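You operate a simulated robot arm through the tools that you are given. There is no shell and no other tool. Be economical: measure what you need, move in short steps, check, and stop when the job is done.

You run a simulated robot arm. Do the job below in one go: nothing can be reset, and whatever is moved stays where it is left.

## Task
Clear the pump fault and get line C running at 5 L/min.
Fine: press stop to reset, open the return valve, press start, open valve C, then shut the return valve again; no second trip; leave the other valves, switch and levers alone.

It is judged by the outcome, as a careful person would: the job done as asked, and still so three seconds after it is handed in. It fails if anything else is knocked over, pushed out of place, dropped, spilled or broken.

## Robot
A 7-joint arm with a two-finger parallel gripper, fixed in place. Base frame: the origin is at the foot of the arm, x ahead of it, y to its left, z up. Units: mm, degrees, N and s.
With the tool pointing down near the work surface it reaches from about 340 to 780 mm from the base axis. Its first joint turns from -166.0 to 166.0 degrees. Payload 3.91 kg.
The TCP is the grasp point between the finger pads, 30 mm short of the fingertips. In the tool frame z runs along the fingers and y along their closing line. Largest opening 110 mm; finger width 20, thickness 10; the body of the gripper, 48 by 112 mm, starts 55 mm behind the TCP.
Orientation is told as [roll, pitch, yaw] about the base's x, y, z axes, in that order, counted from this pose: with the fingers straight down and closing along the base's y, the tool's x points along the base's -x, its y along +y and its z along -z.

## Interface
- The arm moves only by the tool jog_arm. Its argument "plan" is one flat list of numbers, 7 for each row, row after row: the shift along the base's x, y, z in mm, then the turn, a rotation vector about the base's x, y, z in degrees, then the gripper command, from -1 (fully open) to 1 (shut), values between in proportion. In form: [dx, dy, dz, ax, ay, az, grip, dx, dy, dz, ax, ay, az, grip, ...]. A call has 1 to 10 rows; each row is the pose to reach, as a shift and turn from the pose commanded when the call began. Rows are played at 5 a second. More than 50 mm and 8.6 degrees between two rows, or a gripper value outside its range, and nothing of the call is played. A pose out of reach is approached as far as the arm can. The call stops where the force on the tool passes 40 N (or 10 N more than at its start, if that is more) or the arm is blocked; 0.2 s more then pass. The fingers move at their own pace (about 153 mm/s each) and stop on an object; they squeeze with about 42 N. The grip force told is the motor's: it shows also when the fingers shut on nothing. Time passes only in rows, and 0.2 s behind the last, so rows that repeat a pose let the fingers close. It gives the time, the measured TCP pose, the force on the tool (base axes), the opening and the grip force at its end, in the units of the frame above (readings bear some noise), with the torque about the TCP (base axes, N m) and any sound that the robot's microphone picked up.
- Cameras (640 x 400 px; columns grow to the right, rows downward): "scene" is fixed at [219.5, -499.3, 1858]; the picture's right is [0.90, -0.44, 0.00], its down [-0.25, -0.51, -0.82] and it looks along [0.36, 0.74, -0.57] (base axes); focal length 327 px, centre (320, 200). "wrist" rides on the gripper at [77, 7, -114] in the tool frame; the picture's right is [-0.09, 1.00, 0.00], its down [-0.80, -0.07, -0.59] and it looks along [-0.59, -0.05, 0.80] (tool axes); focal length 270 px, centre (320, 200). There is no depth. A picture from a camera that has moved, and an enlarged one, comes with that camera's place and axes in the base frame and with its lens.
- capture(camera): a new picture of that camera. It takes no simulated time.
- lift_body(by): slides the trunk up (or, below 0, down) by that many mm; the arm rides with it, the base frame stays. It gives what a move gives, with no picture.
- enlarge(camera, box): a new picture of the part [left, top, right, bottom] of that camera's present view, enlarged. It takes no simulated time.
- job_done(): hands the job in; it is judged then, once.

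Work in short steps. Places have to be worked out from the pictures, the camera data and where the tool is seen: move nearer, look again, correct. Check each grasp and each placing, and mend what went wrong. You have 120 turns and 68 pictures in all, those below and enlarged ones among them. Open the gripper and draw the arm clear of the work before you hand the job in, unless the task says otherwise; then end with one line.

The tools are called as a command line: name --argument value ..., lists and objects as JSON in quotes. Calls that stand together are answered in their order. jog_arm: Moves the arm, as the interface text tells. Its arguments: {"type":"object","properties":{"plan":{"type":"array"}},"required":["plan"]} The other tools are called the same way: lift_body (by) slides the trunk up or down; capture (camera) takes a picture; enlarge (camera, box) takes an enlarged picture of a part of a camera's view; job_done () hands the job in.

At the start:

```text
clock: 0.0
tcp_pos: [292.3, 170.3, 1495.9]
tool_rot: [0.0, 0.1, 0.0]
contact_force: [0.4, 0.0, -0.3]
torque: [0.02, -0.02, -0.01]
grip_width: 109.8
finger_force: 0.1
trunk travel left (down, up): [-586.0, 24.0]
```

scene: 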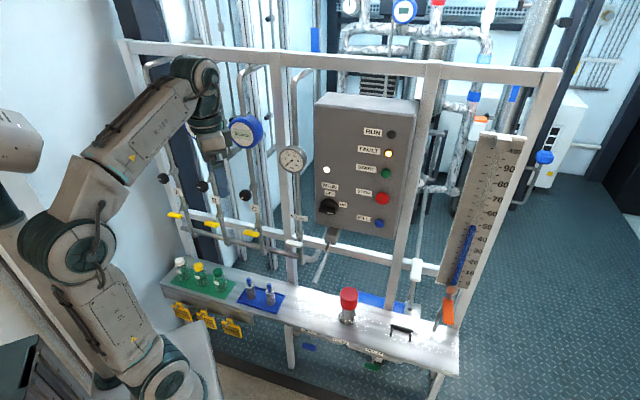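
wrist: 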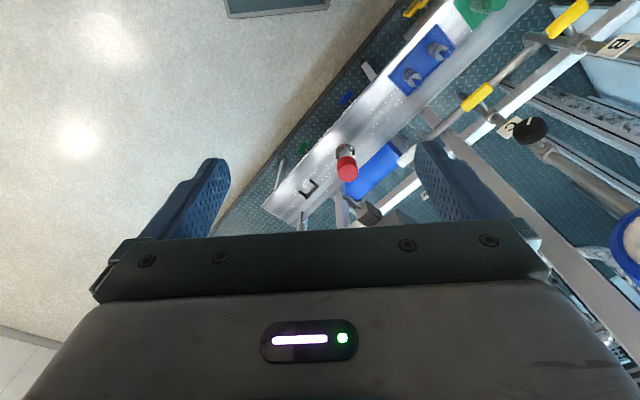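

The scene shows a rack with a control box (run/fault lamps, start, stop buttons), three yellow valve levers, a gauge, a flow tube. I enlarge key parts to read labels.

enlarge --camera "scene" --box '[300, 80, 430, 260]'

enlarge --camera "scene" --box '[140, 150, 320, 350]'

enlarge --camera "scene" --box '[280, 230, 480, 380]'

```text
2.22 times, centred on (365, 170) of scene
camera zoom: at [219.5, -499.3, 1858.0], right [0.9, -0.44, 0.0], down [-0.25, -0.51, -0.82], along [0.36, 0.74, -0.57], focal length 727 px, centre (220, 267)
```

zoom: 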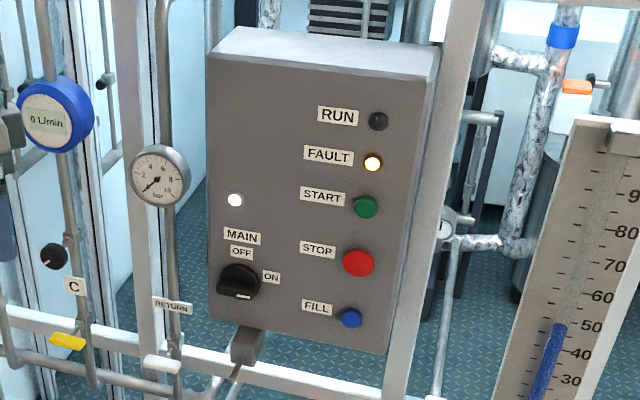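

```text
2.00 times, centred on (230, 250) of scene
camera zoom: at [219.5, -499.3, 1858.0], right [0.9, -0.44, 0.0], down [-0.25, -0.51, -0.82], along [0.36, 0.74, -0.57], focal length 654 px, centre (500, 100)
```

zoom: 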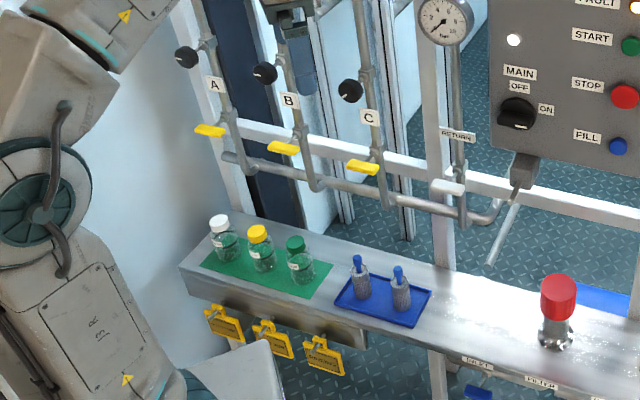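

```text
2.67 times, centred on (380, 305) of scene
camera zoom: at [219.5, -499.3, 1858.0], right [0.9, -0.44, 0.0], down [-0.25, -0.51, -0.82], along [0.36, 0.74, -0.57], focal length 872 px, centre (160, -80)
```

zoom: 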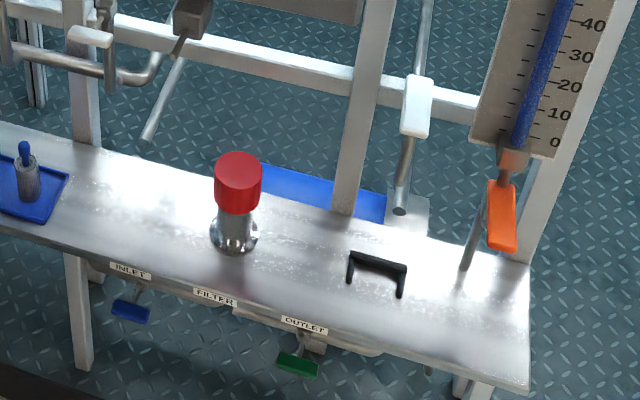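

Triangulating: lever C is near (405,494,1030), return lever near (527,359,1033), so the rack faces the robot at yaw about 44°. I yaw the tool to face it and move forward and down in free space.

jog_arm --plan '[14, 9, -33, 0, 0, 7.3, 1, 28, 18, -66, 0, 0, 14.6, 1, 43, 27, -99, 0, 0, 22, 1, 57, 36, -132, 0, 0, 29.3, 1, 72, 45, -165, 0, 0, 36.6, 1, 87, 55, -196, 0, 0, 44, 1]'

```text
clock: 1.4
tcp_pos: [379.6, 227.9, 1297.2]
tool_rot: [0.1, 0.1, 44.1]
contact_force: [-0.3, -0.3, -0.5]
torque: [0.02, -0.01, 0.0]
grip_width: 0.2
finger_force: 37.7
trunk travel left (down, up): [-586.0, 24.0]
```

Yaw is done with free space around. Now I pitch the tool up toward horizontal, facing the rack.

jog_arm --plan '[0, 0, 0, 5.9, -6.11, 0, 1, 0, 0, 0, 11.8, -12.2, 0, 1, 0, 0, 0, 17.7, -18.3, 0, 1, 0, 0, 0, 23.6, -24.4, 0, 1, 0, 0, 0, 29.5, -30.5, 0, 1, 0, 0, 0, 35.4, -36.6, 0, 1, 0, 0, 0, 41.3, -42.7, 0, 1, 0, 0, 0, 47.2, -48.8, 0, 1, 0, 0, 0, 53.1, -54.9, 0, 1, 0, 0, 0, 59, -61, 0, 1]'

capture --camera "wrist"

capture --camera "scene"

```text
clock: 3.6
tcp_pos: [393.1, 230.9, 1314.9]
tool_rot: [1.6, -84.8, 42.4]
contact_force: [0.3, -0.7, 0.0]
torque: [0.0, 0.02, 0.0]
grip_width: 0.2
finger_force: 37.5
out of reach, approached as far as the arm can: row 10
trunk travel left (down, up): [-586.0, 24.0]
```

```text
62 pictures are left
camera wrist: at [302.5, 151.8, 1248.7], right [-0.69, 0.72, 0.09], down [-0.32, -0.41, 0.85], along [0.65, 0.56, 0.52], focal length 270 px, centre (320, 200)
```

wrist: 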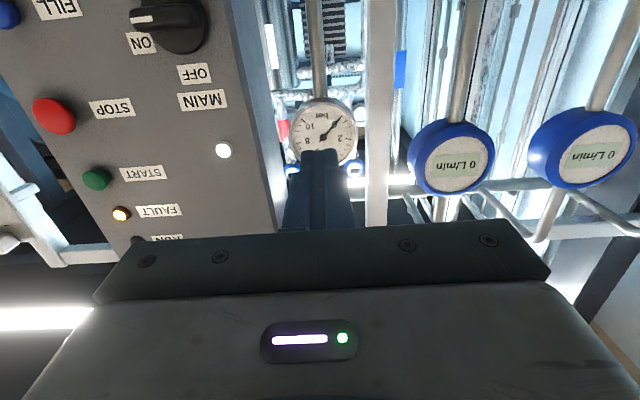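

```text
61 pictures are left
```

scene: 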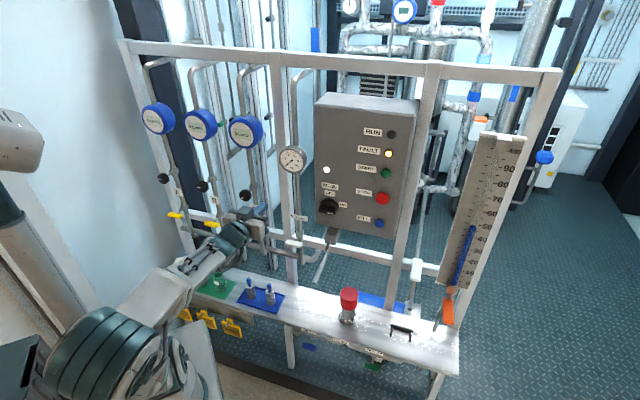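

The stop button triangulates to about (738,144,1303), start to (746,151,1386), panel face at 45° yaw. I move sideways to hover in front of the stop button, about 70 mm off.

jog_arm --plan '[39, -22, -1, 0, 0, 0, 1, 78, -45, -3, 0, 0, 0, 1, 117, -67, -5, 0, 0, 0, 1, 156, -90, -6, 0, 0, 0, 1, 195, -112, -8, 0, 0, 0, 1, 234, -135, -10, 0, 0, 0, 1, 274, -157, -12, 0, 0, 0, 1]'

capture --camera "wrist"

```text
clock: 5.2
tcp_pos: [667.0, 75.2, 1303.6]
tool_rot: [0.9, -84.7, 43.0]
contact_force: [1.2, 0.0, -1.0]
torque: [0.0, 0.01, 0.01]
grip_width: 0.4
finger_force: 38.2
trunk travel left (down, up): [-586.0, 24.0]
```

```text
60 pictures are left
camera wrist: at [576.3, -4.2, 1236.1], right [-0.69, 0.72, 0.09], down [-0.32, -0.41, 0.85], along [0.65, 0.56, 0.52], focal length 270 px, centre (320, 200)
```

wrist: 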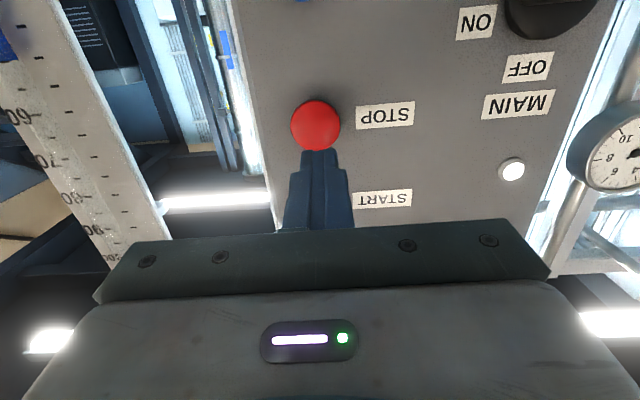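

The view confirms the button straight ahead at z≈1300. I level the tool and advance to just short of contact.

jog_arm --plan '[12, 8, -3, 3.7, -3.7, 0.7, 1, 24, 20, -3, 3.7, -3.7, 0.7, 1, 34, 30, -3, 3.7, -3.7, 0.7, 1, 41, 37, -3, 3.7, -3.7, 0.7, 1]'

capture --camera "wrist"

```text
clock: 6.2
tcp_pos: [708.1, 113.1, 1299.7]
tool_rot: [122.9, -89.9, -78.1]
contact_force: [-0.3, 0.5, 0.3]
torque: [0.01, 0.0, -0.03]
grip_width: 0.1
finger_force: 37.3
trunk travel left (down, up): [-586.0, 24.0]
```

```text
59 pictures are left
camera wrist: at [622.1, 36.3, 1222.9], right [-0.7, 0.71, 0.09], down [-0.37, -0.47, 0.8], along [0.61, 0.53, 0.59], focal length 270 px, centre (320, 200)
```

wrist: 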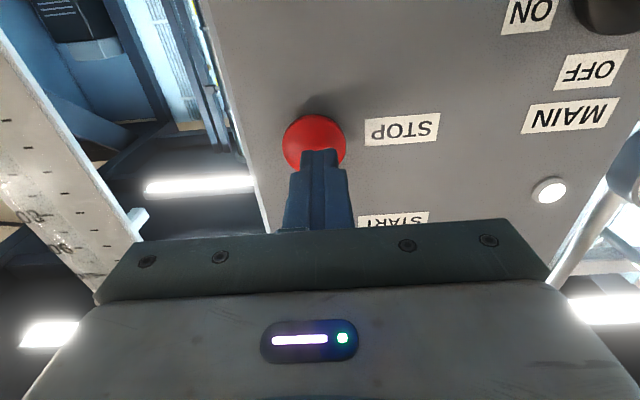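

The tip is lined up about 12 mm short of the red button. I press in small steps and retract.

jog_arm --plan '[5, 5, 0, 0, 0, 0, 1, 8, 8, 0, 0, 0, 0, 1, 10, 10, 0, 0, 0, 0, 1, 12, 12, 0, 0, 0, 0, 1, 14, 14, 0, 0, 0, 0, 1, 16, 16, 0, 0, 0, 0, 1]'

enlarge --camera "scene" --box '[220, 80, 430, 260]'

```text
clock: 7.6
tcp_pos: [722.1, 126.9, 1299.7]
tool_rot: [140.1, -89.8, -95.3]
contact_force: [-5.9, -4.5, 1.3]
torque: [0.06, -0.02, 0.03]
grip_width: 0.0
finger_force: 37.6
trunk travel left (down, up): [-586.0, 24.0]
heard: click
```

```text
2.22 times, centred on (325, 170) of scene
camera zoom: at [219.5, -499.3, 1858.0], right [0.9, -0.44, 0.0], down [-0.25, -0.51, -0.82], along [0.36, 0.74, -0.57], focal length 727 px, centre (309, 267)
```

zoom: 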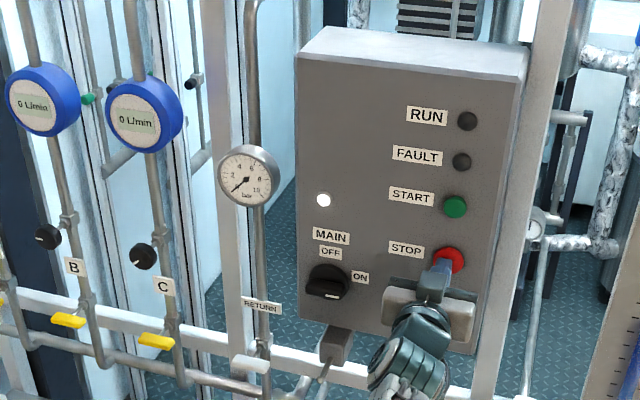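

Click heard and the fault lamp is out. I retract and travel toward the return lever's hover position, staying well off the rack.

jog_arm --plan '[-30, -30, 0, 0, 0, 0, 1, -60, -60, 0, 0, 0, 0, 1, -85, -85, 0, 0, 0, 0, 1, -113, -57, -20, 0, 0, 0, 1, -143, -27, -40, 0, 0, 0, 1, -173, 3, -60, 0, 0, 0, 1, -203, 33, -80, 0, 0, 0, 1, -233, 63, -100, 0, 0, 0, 1, -263, 93, -120, 0, 0, 0, 1, -293, 123, -140, 0, 0, 0, 1]'

capture --camera "scene"

```text
clock: 9.8
tcp_pos: [460.0, 267.1, 1157.8]
tool_rot: [164.4, -89.9, -119.5]
contact_force: [0.0, 0.9, 0.2]
torque: [-0.01, 0.01, -0.02]
grip_width: 0.0
finger_force: 37.9
out of reach, approached as far as the arm can: row 9, 10
trunk travel left (down, up): [-586.0, 24.0]
```

```text
57 pictures are left
```

scene: 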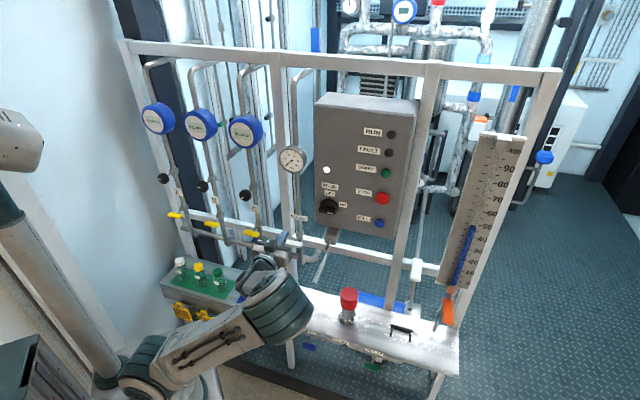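

The arm is near its inner limit here; the tip is ~80 mm off the lever plane. I lower the trunk so the tool comes to just above lever height, then look.

lift_body --by -90

capture --camera "wrist"

capture --camera "scene"

```text
clock: 11.1
tcp_pos: [462.2, 265.2, 1069.0]
tool_rot: [132.3, -90.0, -87.4]
contact_force: [0.1, -1.0, -1.4]
torque: [0.01, -0.01, -0.01]
grip_width: 0.0
finger_force: 37.6
trunk travel left (down, up): [-496.0, 114.0]
```

```text
56 pictures are left
camera wrist: at [375.9, 187.8, 991.3], right [-0.7, 0.71, 0.09], down [-0.37, -0.47, 0.8], along [0.61, 0.53, 0.59], focal length 270 px, centre (320, 200)
```

wrist: 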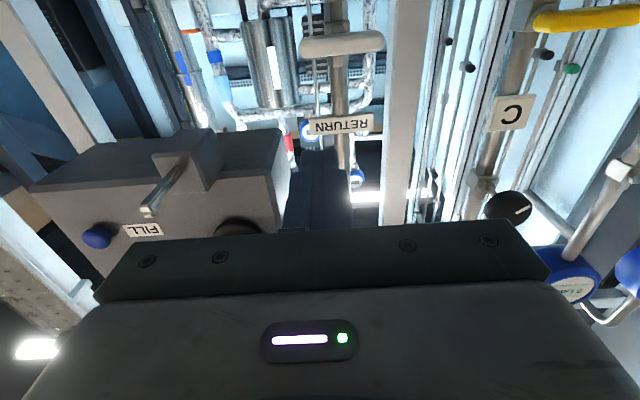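

```text
55 pictures are left
```

scene: 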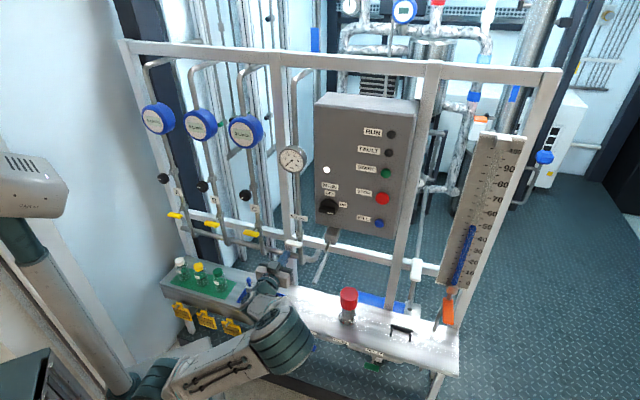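

The return lever (white) and C lever (yellow) are both visible. I enlarge the lever views to find pivots and directions.

enlarge --camera "wrist" --box '[260, 0, 420, 150]'

enlarge --camera "scene" --box '[235, 180, 325, 270]'

```text
2.67 times, centred on (340, 75) of wrist
camera zoom: at [375.9, 187.8, 991.3], right [-0.7, 0.71, 0.09], down [-0.37, -0.47, 0.8], along [0.61, 0.53, 0.59], focal length 721 px, centre (267, 533)
```

zoom: 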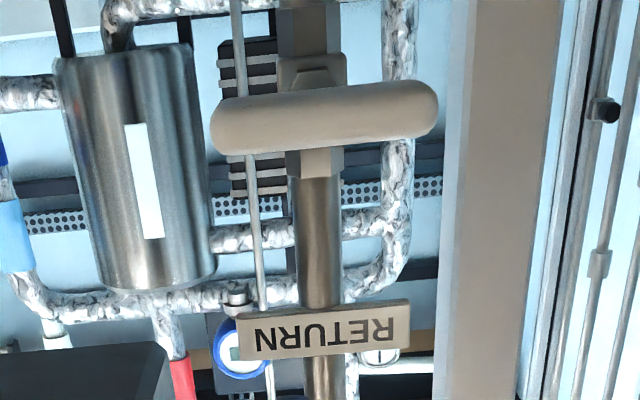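

```text
4.44 times, centred on (280, 225) of scene
camera zoom: at [219.5, -499.3, 1858.0], right [0.9, -0.44, 0.0], down [-0.25, -0.51, -0.82], along [0.36, 0.74, -0.57], focal length 1453 px, centre (498, 89)
```

zoom: 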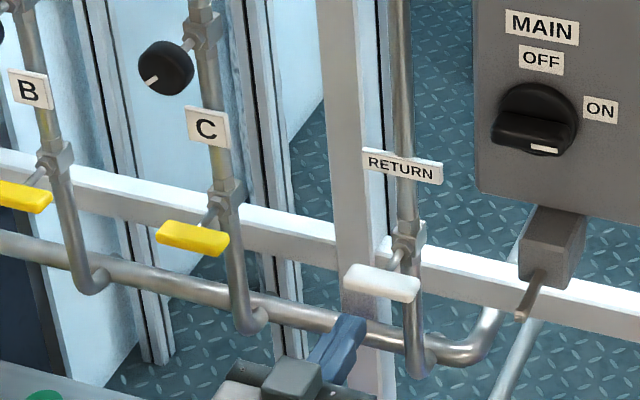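

The return handle is a T-bar about 61 mm long, centred on its stem at about l=120, z≈1025. I roll the tool 90° clockwise so the fingers can grip it across its thickness, opening moderately.

jog_arm --plan '[0, 0, 0, 6, 6, 0, 0, 0, 0, 0, 12, 12, 0, 0, 0, 0, 0, 18, 18, 0, 0, 0, 0, 0, 24, 24, 0, 0, 0, 0, 0, 30, 30, 0, 0, 0, 0, 0, 36, 36, 0, 0, 0, 0, 0, 42, 42, 0, 0, 0, 0, 0, 48, 48, 0, 0, 0, 0, 0, 54, 54, 0, 0, 0, 0, 0, 60, 60, 0, 0]'

capture --camera "wrist"

```text
clock: 13.2
tcp_pos: [462.0, 264.6, 1068.0]
tool_rot: [89.8, -4.9, -45.1]
contact_force: [0.1, 1.2, -0.9]
torque: [0.0, 0.0, -0.01]
grip_width: 54.8
finger_force: 0.1
trunk travel left (down, up): [-496.0, 114.0]
```

```text
52 pictures are left
camera wrist: at [326.8, 238.0, 1069.1], right [0.01, 0.0, 1.0], down [0.15, -0.99, 0.0], along [0.99, 0.15, -0.01], focal length 270 px, centre (320, 200)
```

wrist: 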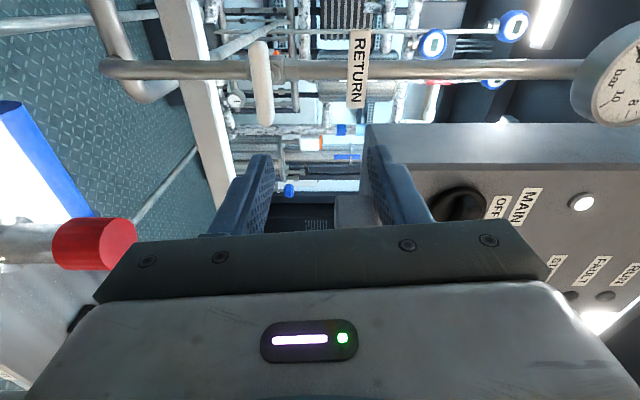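

The handle triangulates to about (533,367,1021). I align laterally and in height, finish the roll, and look.

jog_arm --plan '[-5, 5, -16, 1.8, 1.8, 0, 0, -10, 10, -32, 3.6, 3.6, 0, 0, -15, 15, -47, 3.6, 3.6, 0, 0]'

capture --camera "wrist"

```text
clock: 14.1
tcp_pos: [451.8, 280.9, 1020.8]
tool_rot: [89.8, 0.0, -45.0]
contact_force: [0.4, -0.2, -0.3]
torque: [-0.02, -0.01, -0.03]
grip_width: 55.1
finger_force: 0.1
out of reach, approached as far as the arm can: row 1, 2, 3
trunk travel left (down, up): [-496.0, 114.0]
```

```text
51 pictures are left
camera wrist: at [316.8, 254.2, 1028.7], right [0.07, -0.06, 1.0], down [0.14, -0.99, -0.07], along [0.99, 0.15, -0.06], focal length 270 px, centre (320, 200)
```

wrist: 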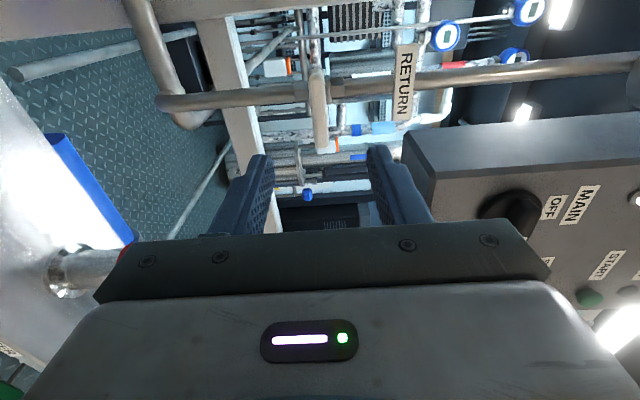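

The handle is now centred between the fingers (z≈1018). I advance 55 mm and recheck.

jog_arm --plan '[14, 13, -1, 0, 0, 0, 0, 27, 26, -2, 0, 0, 0, 0, 40, 38, -3, 0, 0, 0, 0]'

capture --camera "wrist"

```text
clock: 14.8
tcp_pos: [494.1, 318.8, 1016.7]
tool_rot: [89.8, 0.1, -45.1]
contact_force: [-0.3, 0.5, 0.0]
torque: [0.0, 0.03, 0.02]
grip_width: 55.2
finger_force: 0.1
trunk travel left (down, up): [-496.0, 114.0]
```

```text
50 pictures are left
camera wrist: at [358.7, 292.2, 1025.0], right [0.07, -0.06, 1.0], down [0.14, -0.99, -0.07], along [0.99, 0.15, -0.06], focal length 270 px, centre (320, 200)
```

wrist: 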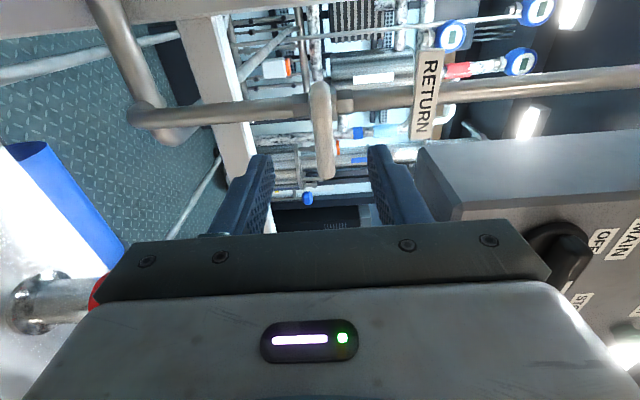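

The handle lies between the fingers, about 30 mm beyond the tips. I advance 38 mm, then close gently and check.

jog_arm --plan '[9, 9, 1, 0, 0, 0, 0, 18, 18, 1, 0, 0, 0, 0, 27, 27, 1, 0, 0, 0, 0]'

capture --camera "wrist"

```text
clock: 15.7
tcp_pos: [521.0, 347.2, 1017.2]
tool_rot: [89.7, 0.1, -45.2]
contact_force: [-0.6, -1.0, -0.9]
torque: [0.04, 0.03, 0.04]
grip_width: 55.2
finger_force: 0.0
trunk travel left (down, up): [-496.0, 114.0]
```

```text
49 pictures are left
camera wrist: at [384.6, 319.7, 1025.1], right [0.07, -0.06, 1.0], down [0.14, -0.99, -0.07], along [0.99, 0.15, -0.06], focal length 270 px, centre (320, 200)
```

wrist: 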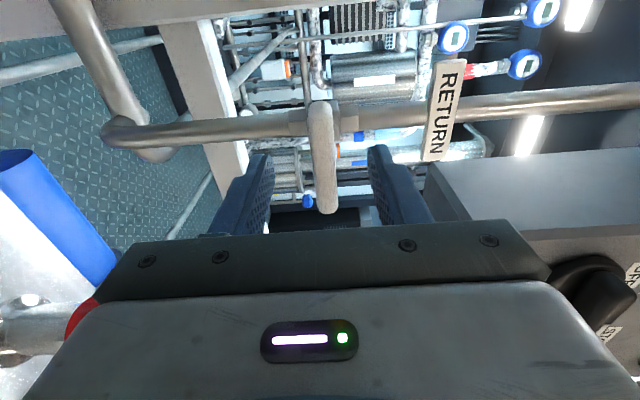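

The handle sits at the fingertips. I go 8 mm deeper and close gently.

jog_arm --plan '[6, 5, 1, 0, 0, 0, 0, 6, 5, 1, 0, 0, 0, 0.5, 6, 5, 1, 0, 0, 0, 0.9, 6, 5, 1, 0, 0, 0, 1, 6, 5, 1, 0, 0, 0, 1]'

capture --camera "wrist"

```text
clock: 16.9
tcp_pos: [525.4, 352.0, 1018.5]
tool_rot: [89.8, 0.0, -45.1]
contact_force: [-1.2, -0.4, -2.9]
torque: [0.63, -0.7, 0.04]
grip_width: 12.7
finger_force: 45.0
trunk travel left (down, up): [-496.0, 114.0]
```

```text
48 pictures are left
camera wrist: at [390.1, 325.9, 1027.5], right [0.07, -0.06, 1.0], down [0.14, -0.99, -0.07], along [0.99, 0.15, -0.06], focal length 270 px, centre (320, 200)
```

wrist: 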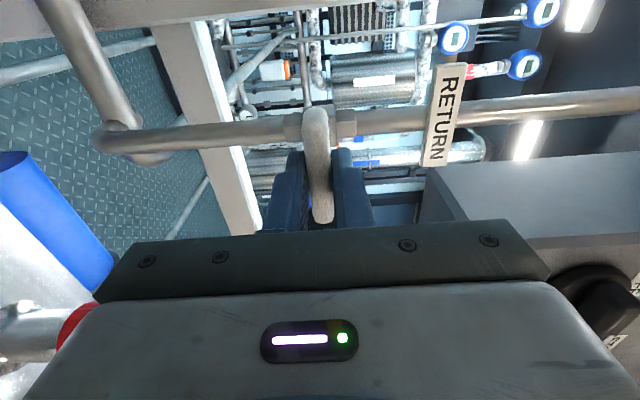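

The handle is gripped (12.7 mm). I turn it counter-clockwise a few degrees to test the direction.

jog_arm --plan '[0, 0, 0, -3, -3, 0, 1, 0, 0, 0, -6, -6, 0, 1, 0, 0, 0, -9, -9, 0, 1]'

capture --camera "wrist"

```text
clock: 17.6
tcp_pos: [525.1, 352.9, 1020.1]
tool_rot: [89.8, -12.7, -45.0]
contact_force: [-1.5, 4.6, 2.1]
torque: [0.59, -0.57, -1.02]
grip_width: 12.8
finger_force: 45.2
trunk travel left (down, up): [-496.0, 114.0]
```

```text
47 pictures are left
camera wrist: at [390.3, 325.5, 1010.4], right [-0.09, 0.1, 0.99], down [0.14, -0.98, 0.11], along [0.99, 0.15, 0.08], focal length 270 px, centre (320, 200)
```

wrist: 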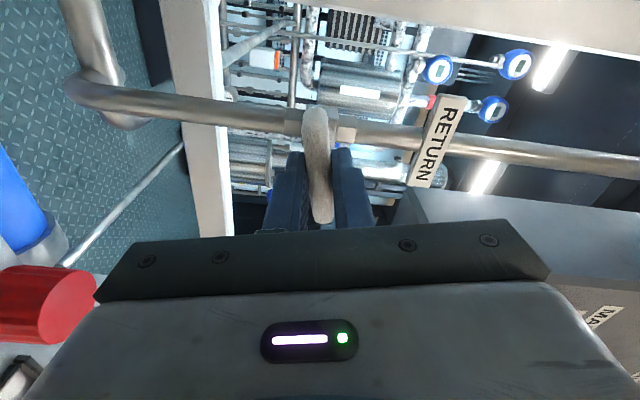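

It turns freely with the tool. I continue the turn.

jog_arm --plan '[0, 0, 0, -6, -6, 0, 1, 0, 0, 0, -12, -12, 0, 1, 0, 0, 0, -18, -18, 0, 1, 0, 0, 0, -24, -24, 0, 1]'

enlarge --camera "wrist" --box '[160, 0, 560, 250]'

```text
clock: 18.6
tcp_pos: [524.0, 354.4, 1022.1]
tool_rot: [90.1, -46.9, -45.2]
contact_force: [1.3, 8.2, 17.3]
torque: [-0.49, 0.54, 0.95]
grip_width: 13.2
finger_force: 44.8
trunk travel left (down, up): [-496.0, 114.0]
```

```text
1.60 times, centred on (360, 125) of wrist
camera zoom: at [403.4, 312.6, 969.8], right [-0.47, 0.47, 0.75], down [0.0, -0.84, 0.54], along [0.88, 0.25, 0.4], focal length 432 px, centre (256, 320)
```

zoom: 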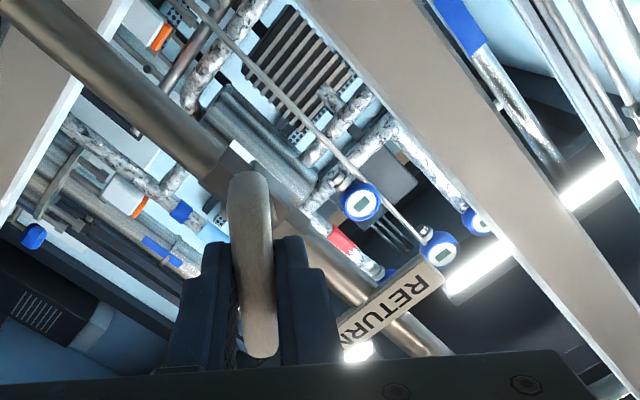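

The handle follows; the 17 N upward reaction says my grip is slightly right of the pivot. I relieve it by shifting up/left and continue.

jog_arm --plan '[-1, 1, 3, -3, -3, 0, 1, -2, 2, 5, -8, -8, 0, 1, -3, 3, 6, -13, -13, 0, 1]'

```text
clock: 19.4
tcp_pos: [523.8, 353.9, 1022.5]
tool_rot: [88.8, -64.9, -44.5]
contact_force: [-4.7, -10.3, -21.8]
torque: [0.76, -0.76, 0.4]
grip_width: 13.3
finger_force: 45.1
trunk travel left (down, up): [-496.0, 114.0]
```

Now the reaction is reversed — overcorrected. I take back half of it and continue the turn.

jog_arm --plan '[0, 0, -3, -3, -3, 0, 1, 0, 0, -3, -8, -8, 0, 1, 0, 0, -3, -13, -13, 0, 1]'

```text
clock: 20.2
tcp_pos: [524.2, 353.6, 1020.7]
tool_rot: [89.6, -83.4, -45.1]
contact_force: [1.2, -14.7, -15.7]
torque: [-0.97, 0.94, 0.95]
grip_width: 13.2
finger_force: 45.1
trunk travel left (down, up): [-496.0, 114.0]
```

Nearly there (83°). I ease down/right slightly and finish to 90°.

jog_arm --plan '[1, -1, -2, -2.5, -2.5, 0, 1, 1, -1, -2, -4.8, -4.8, 0, 1, 1, -1, -2, -4.8, -4.8, 0, 1]'

capture --camera "wrist"

enlarge --camera "scene" --box '[235, 180, 325, 270]'

```text
clock: 21.1
tcp_pos: [524.0, 354.9, 1021.9]
tool_rot: [-145.3, -89.6, -170.0]
contact_force: [1.6, -7.9, -0.4]
torque: [-0.63, 0.84, 0.65]
grip_width: 13.0
finger_force: 44.8
trunk travel left (down, up): [-496.0, 114.0]
```

```text
45 pictures are left
camera wrist: at [438.7, 277.8, 944.5], right [-0.7, 0.71, 0.08], down [-0.38, -0.47, 0.8], along [0.6, 0.53, 0.6], focal length 270 px, centre (320, 200)
```

wrist: 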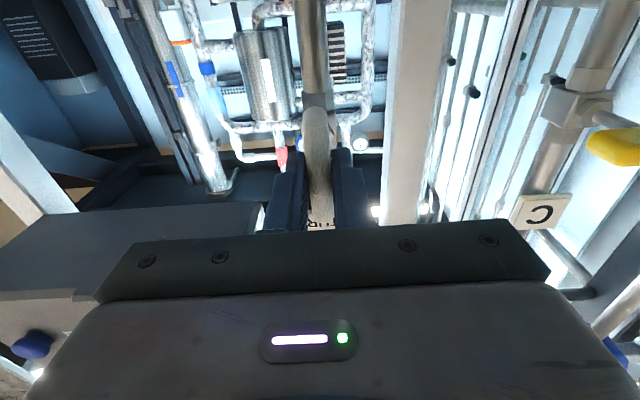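

```text
4.44 times, centred on (280, 225) of scene
camera zoom: at [219.5, -499.3, 1858.0], right [0.9, -0.44, 0.0], down [-0.25, -0.51, -0.82], along [0.36, 0.74, -0.57], focal length 1453 px, centre (498, 89)
```

zoom: 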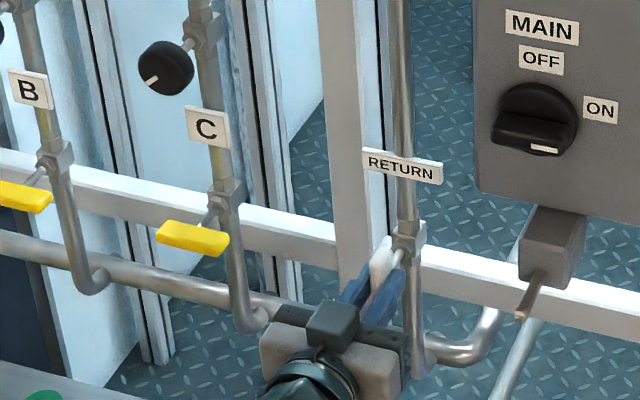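

The handle is now vertical, aligned with the pipe: return open. I release and back straight out.

jog_arm --plan '[0, 0, 0, 0, 0, 0, -0.1, 0, 0, 0, 0, 0, 0, -0.1, -20, -20, 0, 0, 0, 0, -0.1, -45, -45, 0, 0, 0, 0, -0.1, -65, -65, 0, 0, 0, 0, -0.1, -65, -65, 0, 0, 0, 0, 1, -65, -65, 0, 0, 0, 0, 1]'

enlarge --camera "scene" --box '[235, 180, 325, 270]'

lift_body --by 100

```text
clock: 22.6
tcp_pos: [457.4, 290.5, 1019.1]
tool_rot: [-117.7, -89.8, 162.4]
contact_force: [0.2, -0.1, 0.0]
torque: [0.0, 0.0, 0.01]
grip_width: 0.3
finger_force: 37.3
trunk travel left (down, up): [-496.0, 114.0]
```

```text
4.44 times, centred on (280, 225) of scene
camera zoom: at [219.5, -499.3, 1858.0], right [0.9, -0.44, 0.0], down [-0.25, -0.51, -0.82], along [0.36, 0.74, -0.57], focal length 1453 px, centre (498, 89)
```

zoom: 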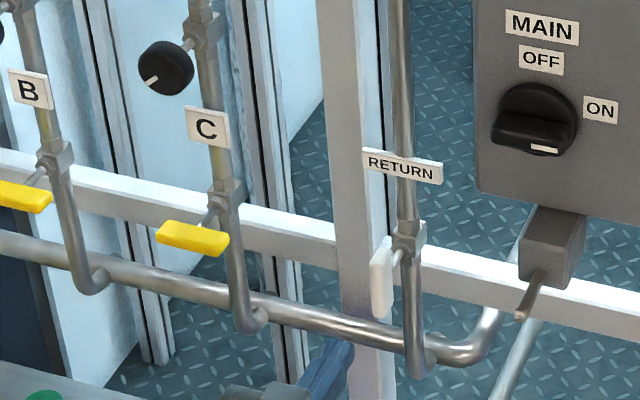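

```text
clock: 24.0
tcp_pos: [459.6, 290.2, 1117.4]
tool_rot: [-116.6, -89.9, 161.3]
contact_force: [0.7, 0.8, 0.4]
torque: [-0.01, 0.0, 0.0]
grip_width: 0.0
finger_force: 37.9
trunk travel left (down, up): [-596.0, 14.0]
```

Return is open and released. I travel to hover in front of the green START button.

jog_arm --plan '[21, -21, 27, 0, 0, 0, 1, 42, -42, 54, 0, 0, 0, 1, 64, -64, 81, 0, 0, 0, 1, 85, -85, 107, 0, 0, 0, 1, 106, -106, 134, 0, 0, 0, 1, 128, -128, 161, 0, 0, 0, 1, 149, -149, 188, 0, 0, 0, 1, 170, -170, 215, 0, 0, 0, 1, 192, -192, 242, 0, 0, 0, 1, 213, -213, 268, 0, 0, 0, 1]'

capture --camera "wrist"

```text
clock: 26.2
tcp_pos: [670.7, 77.1, 1388.6]
tool_rot: [-103.4, -89.9, 148.1]
contact_force: [0.7, -0.1, 0.2]
torque: [0.02, 0.01, 0.01]
grip_width: 0.1
finger_force: 37.7
trunk travel left (down, up): [-596.0, 14.0]
```

```text
42 pictures are left
camera wrist: at [585.6, 0.0, 1310.9], right [-0.7, 0.71, 0.09], down [-0.37, -0.47, 0.8], along [0.61, 0.53, 0.59], focal length 270 px, centre (320, 200)
```

wrist: 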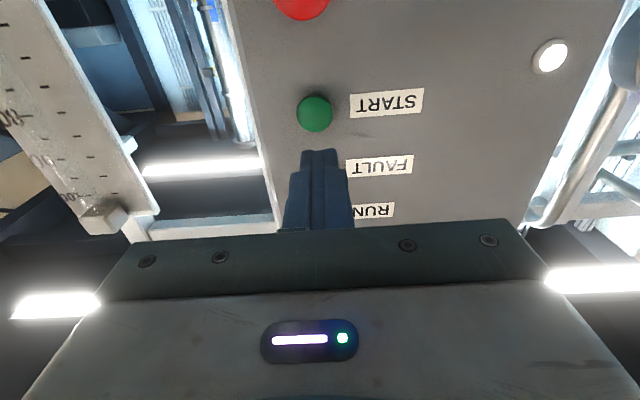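

START is at z≈1385, ~75 mm ahead. I approach, then press in small steps.

jog_arm --plan '[17, 13, -4, 0, 0, 0, 1, 34, 28, -4, 0, 0, 0, 1, 48, 42, -4, 0, 0, 0, 1, 52, 46, -4, 0, 0, 0, 1, 55, 49, -4, 0, 0, 0, 1, 58, 52, -4, 0, 0, 0, 1, 60, 54, -4, 0, 0, 0, 1, 61, 55, -4, 0, 0, 0, 1]'

enlarge --camera "scene" --box '[220, 80, 430, 260]'

```text
clock: 28.0
tcp_pos: [730.5, 128.2, 1383.2]
tool_rot: [-124.7, -89.9, 169.3]
contact_force: [-25.7, -17.9, -15.7]
torque: [-0.36, 0.35, 0.16]
grip_width: 0.0
finger_force: 37.4
trunk travel left (down, up): [-596.0, 14.0]
heard: click
```

```text
2.22 times, centred on (325, 170) of scene
camera zoom: at [219.5, -499.3, 1858.0], right [0.9, -0.44, 0.0], down [-0.25, -0.51, -0.82], along [0.36, 0.74, -0.57], focal length 727 px, centre (309, 267)
```

zoom: 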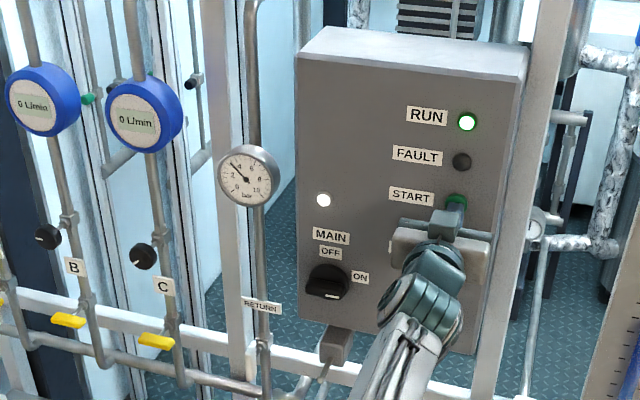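

RUN is lit, no fault, pressure a few bar. I retract and start moving left toward lever C, at safe standoff.

jog_arm --plan '[-30, -30, 0, 0, 0, 0, 1, -57, -57, 0, 0, 0, 0, 1, -85, -31, -20, 0, 0, 0, 1, -114, -2, -40, 0, 0, 0, 1, -143, 27, -60, 0, 0, 0, 1, -172, 56, -80, 0, 0, 0, 1, -201, 85, -100, 0, 0, 0, 1, -230, 114, -120, 0, 0, 0, 1, -259, 143, -140, 0, 0, 0, 1, -286, 170, -160, 0, 0, 0, 1]'

capture --camera "scene"

```text
clock: 30.2
tcp_pos: [445.3, 306.0, 1225.0]
tool_rot: [-113.7, -89.7, 158.4]
contact_force: [0.7, -0.3, 0.4]
torque: [0.02, 0.01, 0.03]
grip_width: 0.0
finger_force: 37.9
trunk travel left (down, up): [-596.0, 14.0]
```

```text
40 pictures are left
```

scene: 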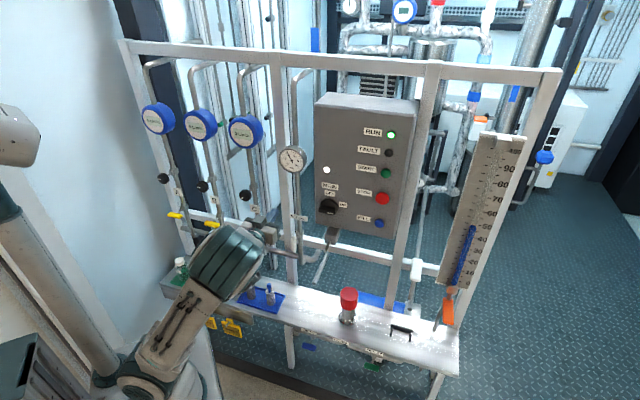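

Pump still running. I shift left to lever C's column while rolling the tool 90° clockwise, opening the fingers partway.

jog_arm --plan '[-11, 12, -5, 6, 6, 0, 1, -22, 24, -10, 12, 12, 0, 1, -33, 36, -15, 18, 18, 0, 1, -44, 48, -20, 24, 24, 0, 1, -55, 60, -25, 30, 30, 0, 1, -66, 72, -30, 36, 36, 0, 0.5, -77, 84, -35, 42, 42, 0, 0, -88, 96, -40, 48, 48, 0, 0, -99, 108, -45, 54, 54, 0, 0, -110, 118, -50, 60, 60, 0, 0]'

lift_body --by -120

capture --camera "wrist"

capture --camera "scene"

```text
clock: 32.4
tcp_pos: [377.3, 359.3, 1208.3]
tool_rot: [89.8, -9.5, -45.1]
contact_force: [0.0, -1.4, 0.6]
torque: [0.03, -0.01, 0.05]
grip_width: 54.7
finger_force: 0.0
out of reach, approached as far as the arm can: row 6, 7, 8, 9, 10
trunk travel left (down, up): [-596.0, 14.0]
```

```text
clock: 33.9
tcp_pos: [377.6, 362.7, 1087.3]
tool_rot: [89.8, -9.8, -45.2]
contact_force: [0.0, -0.4, 0.0]
torque: [0.02, -0.01, 0.01]
grip_width: 55.0
finger_force: 0.1
trunk travel left (down, up): [-476.0, 134.0]
```

```text
39 pictures are left
camera wrist: at [241.8, 335.3, 1081.9], right [-0.06, 0.06, 1.0], down [0.14, -0.99, 0.07], along [0.99, 0.15, 0.05], focal length 270 px, centre (320, 200)
```

wrist: 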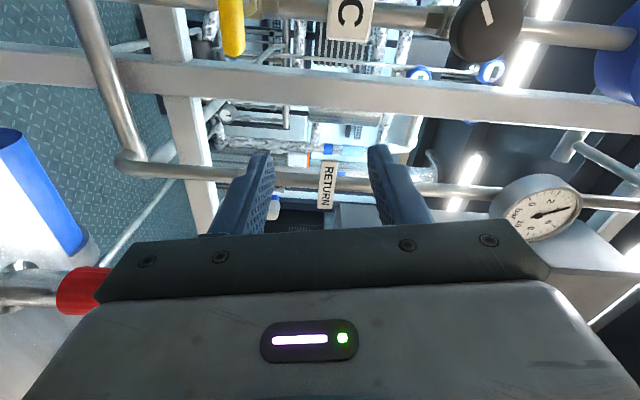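

```text
38 pictures are left
```

scene: 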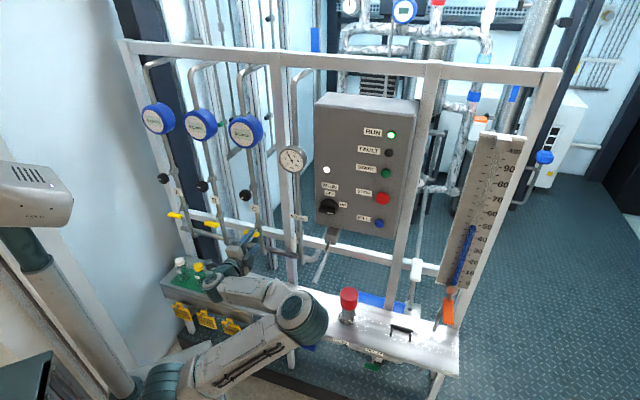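

Pump is still running. I continue to the left a bit further forward, finish the roll, and come down to about lever height.

jog_arm --plan '[14, 14, -5, 1.5, 1.5, 0, 0, 4, 24, -15, 4, 4, 0, 0, -8, 36, -25, 6.8, 6.8, 0, 0, -20, 48, -35, 6.8, 6.8, 0, 0, -32, 60, -45, 6.8, 6.8, 0, 0, -38, 66, -55, 6.8, 6.8, 0, 0]'

capture --camera "wrist"

```text
clock: 35.3
tcp_pos: [383.1, 374.9, 1078.7]
tool_rot: [89.6, -0.1, -45.1]
contact_force: [-0.2, 0.6, -0.3]
torque: [0.02, 0.0, 0.0]
grip_width: 55.0
finger_force: 0.0
out of reach, approached as far as the arm can: row 2, 3, 4, 5, 6
trunk travel left (down, up): [-476.0, 134.0]
```

```text
37 pictures are left
camera wrist: at [247.2, 348.1, 1086.2], right [0.06, -0.06, 1.0], down [0.14, -0.99, -0.07], along [0.99, 0.15, -0.05], focal length 270 px, centre (320, 200)
```

wrist: 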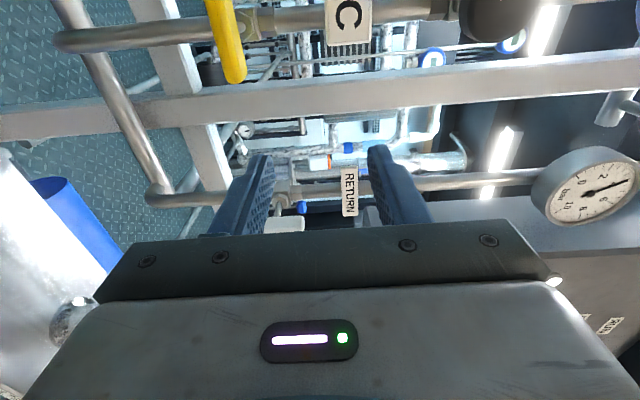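

The arm is at a reach limit at this relative height; earlier it could tuck in closer with the tool higher relative to the shoulder. I raise the tool first and shift left, then will lower the trunk.

jog_arm --plan '[2, 2, 40, 0, 0, 0, 0, 4, 4, 80, 0, 0, 0, 0, 6, 6, 120, 0, 0, 0, 0, 6, 6, 150, 0, 0, 0, 0, -14, 26, 150, 0, 0, 0, 0, -34, 46, 150, 0, 0, 0, 0, -46, 58, 150, 0, 0, 0, 0]'

capture --camera "scene"

```text
clock: 36.9
tcp_pos: [336.6, 434.5, 1227.1]
tool_rot: [89.7, -0.2, -45.1]
contact_force: [-0.1, -0.2, -0.2]
torque: [-0.02, -0.04, -0.01]
grip_width: 55.0
finger_force: 0.1
trunk travel left (down, up): [-476.0, 134.0]
```

```text
36 pictures are left
```

scene: 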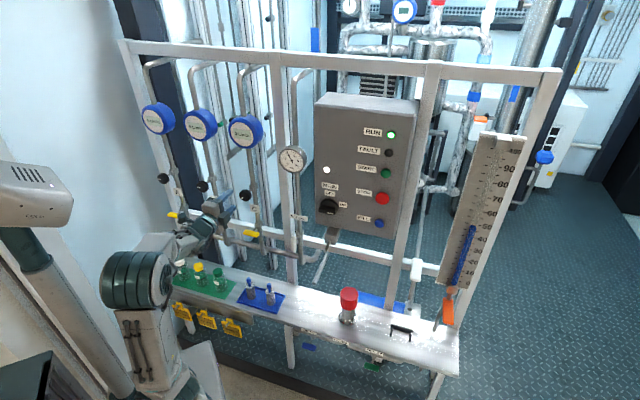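

That works: the tool is at l≈-69 with 30 mm clearance to knob C. I lower the trunk 195 mm to bring it to lever height.

lift_body --by -195

capture --camera "wrist"

capture --camera "scene"

```text
clock: 39.0
tcp_pos: [338.2, 432.7, 1032.8]
tool_rot: [89.7, -0.2, -45.1]
contact_force: [1.1, -0.5, -0.3]
torque: [0.02, 0.01, 0.04]
grip_width: 54.7
finger_force: 0.1
trunk travel left (down, up): [-281.0, 329.0]
```

```text
35 pictures are left
camera wrist: at [202.5, 405.6, 1039.8], right [0.06, -0.06, 1.0], down [0.14, -0.99, -0.07], along [0.99, 0.15, -0.05], focal length 270 px, centre (320, 200)
```

wrist: 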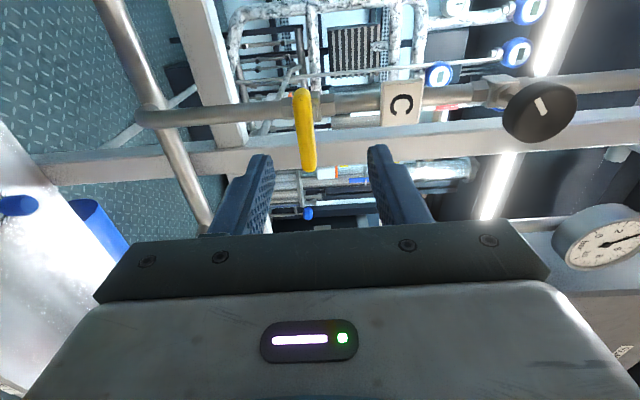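

```text
34 pictures are left
```

scene: 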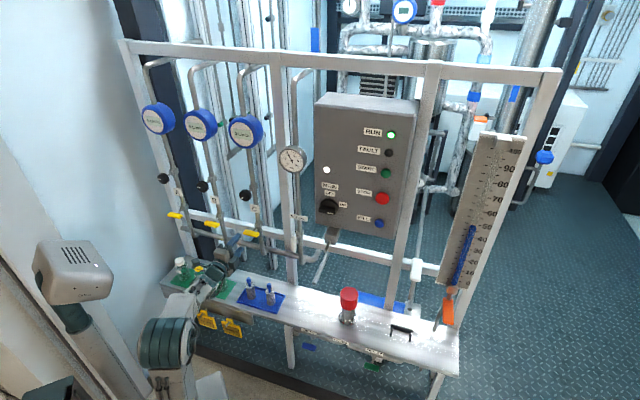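

Lever C's handle is centred at about (406,495,1021), pivot l≈-62.7. I align and advance most of the way.

jog_arm --plan '[3, -3, -12, 0, 0, 0, 0, 20, 14, -12, 0, 0, 0, 0, 38, 32, -12, 0, 0, 0, 0, 48, 42, -12, 0, 0, 0, 0]'

capture --camera "wrist"

```text
clock: 40.0
tcp_pos: [383.8, 473.9, 1021.0]
tool_rot: [89.7, 0.0, -45.2]
contact_force: [0.4, -0.1, -0.1]
torque: [0.02, 0.04, -0.01]
grip_width: 55.2
finger_force: 0.0
trunk travel left (down, up): [-281.0, 329.0]
```

```text
33 pictures are left
camera wrist: at [249.9, 447.6, 1027.8], right [0.06, -0.06, 1.0], down [0.14, -0.99, -0.07], along [0.99, 0.15, -0.06], focal length 270 px, centre (320, 200)
```

wrist: 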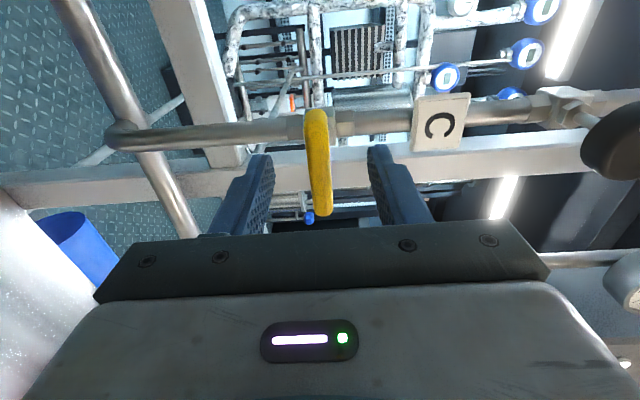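

Well aligned. I advance the last ~13 mm and close.

jog_arm --plan '[5, 5, 0, 0, 0, 0, 0, 10, 9, 0, 0, 0, 0, 0, 10, 9, 0, 0, 0, 0, 0.5, 10, 9, 0, 0, 0, 0, 0.9, 10, 9, 0, 0, 0, 0, 1, 10, 9, 0, 0, 0, 0, 1]'

enlarge --camera "scene" --box '[220, 80, 430, 260]'

```text
clock: 41.4
tcp_pos: [394.4, 483.6, 1020.1]
tool_rot: [89.7, -0.2, -45.1]
contact_force: [-3.5, -4.8, -11.0]
torque: [0.69, -0.64, -0.22]
grip_width: 12.9
finger_force: 44.5
trunk travel left (down, up): [-281.0, 329.0]
```

```text
2.22 times, centred on (325, 170) of scene
camera zoom: at [219.5, -499.3, 1858.0], right [0.9, -0.44, 0.0], down [-0.25, -0.51, -0.82], along [0.36, 0.74, -0.57], focal length 727 px, centre (309, 267)
```

zoom: 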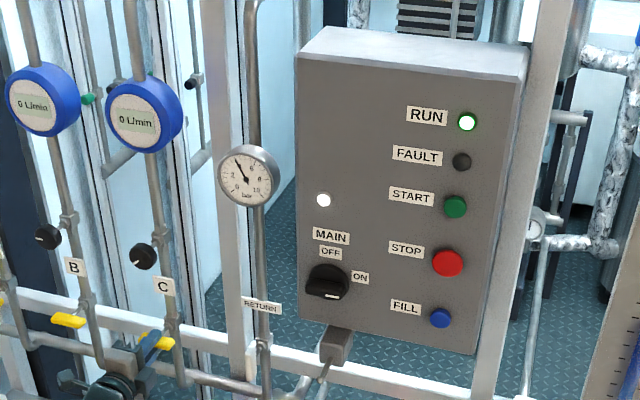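

Gripped (12.9 mm), pump running at ~3.5 bar. I turn lever C counter-clockwise with a small downward relief.

jog_arm --plan '[0, 0, -1.5, -4, -4, 0, 1, 0, 0, -1.5, -10, -10, 0, 1, 0, 0, -1, -16, -16, 0, 1, 0, 0, -0.5, -22, -22, 0, 1]'

enlarge --camera "scene" --box '[220, 80, 430, 260]'

```text
clock: 42.4
tcp_pos: [395.1, 482.4, 1019.4]
tool_rot: [89.4, -31.4, -45.1]
contact_force: [-12.5, -18.9, -22.1]
torque: [0.72, -0.64, -0.19]
grip_width: 13.0
finger_force: 44.8
trunk travel left (down, up): [-281.0, 329.0]
```

```text
2.22 times, centred on (325, 170) of scene
camera zoom: at [219.5, -499.3, 1858.0], right [0.9, -0.44, 0.0], down [-0.25, -0.51, -0.82], along [0.36, 0.74, -0.57], focal length 727 px, centre (309, 267)
```

zoom: 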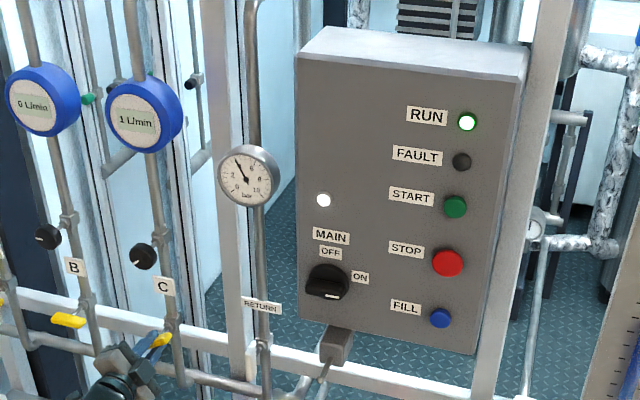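

Flow is already 1 L/min, so this opens it. I relieve the reactions (down and back slightly) and continue.

jog_arm --plan '[-1, -1, -2.5, -5, -5, 0, 1, -1, -1, -2.5, -11, -11, 0, 1, -1, -1, -2.5, -17, -17, 0, 1]'

```text
clock: 43.2
tcp_pos: [395.7, 482.7, 1018.7]
tool_rot: [89.9, -55.4, -45.3]
contact_force: [0.5, -9.2, -12.2]
torque: [0.51, -0.44, 0.6]
grip_width: 13.2
finger_force: 44.9
trunk travel left (down, up): [-281.0, 329.0]
```

Forces fell. I continue the turn.

jog_arm --plan '[0, 0, -1, -5, -5, 0, 1, 0, 0, -1, -11, -11, 0, 1, 0, -0.5, -1, -17, -17, 0, 1, 0, -0.5, -1, -21, -21, 0, 1]'

enlarge --camera "scene" --box '[220, 80, 430, 260]'

```text
clock: 44.2
tcp_pos: [395.8, 480.7, 1018.9]
tool_rot: [92.5, -85.1, -47.8]
contact_force: [11.4, 0.9, 3.9]
torque: [-0.7, 0.73, 1.05]
grip_width: 12.9
finger_force: 45.1
trunk travel left (down, up): [-281.0, 329.0]
```

```text
2.22 times, centred on (325, 170) of scene
camera zoom: at [219.5, -499.3, 1858.0], right [0.9, -0.44, 0.0], down [-0.25, -0.51, -0.82], along [0.36, 0.74, -0.57], focal length 727 px, centre (309, 267)
```

zoom: 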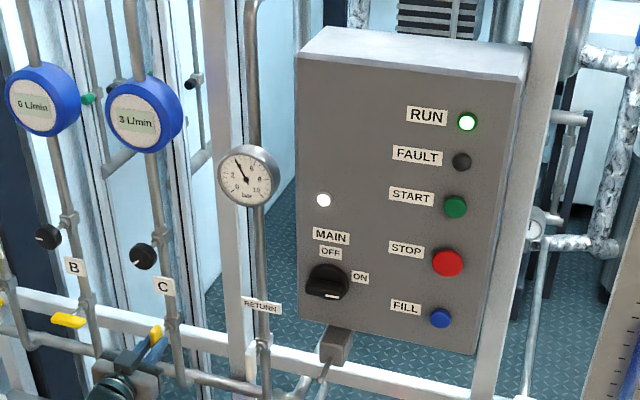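

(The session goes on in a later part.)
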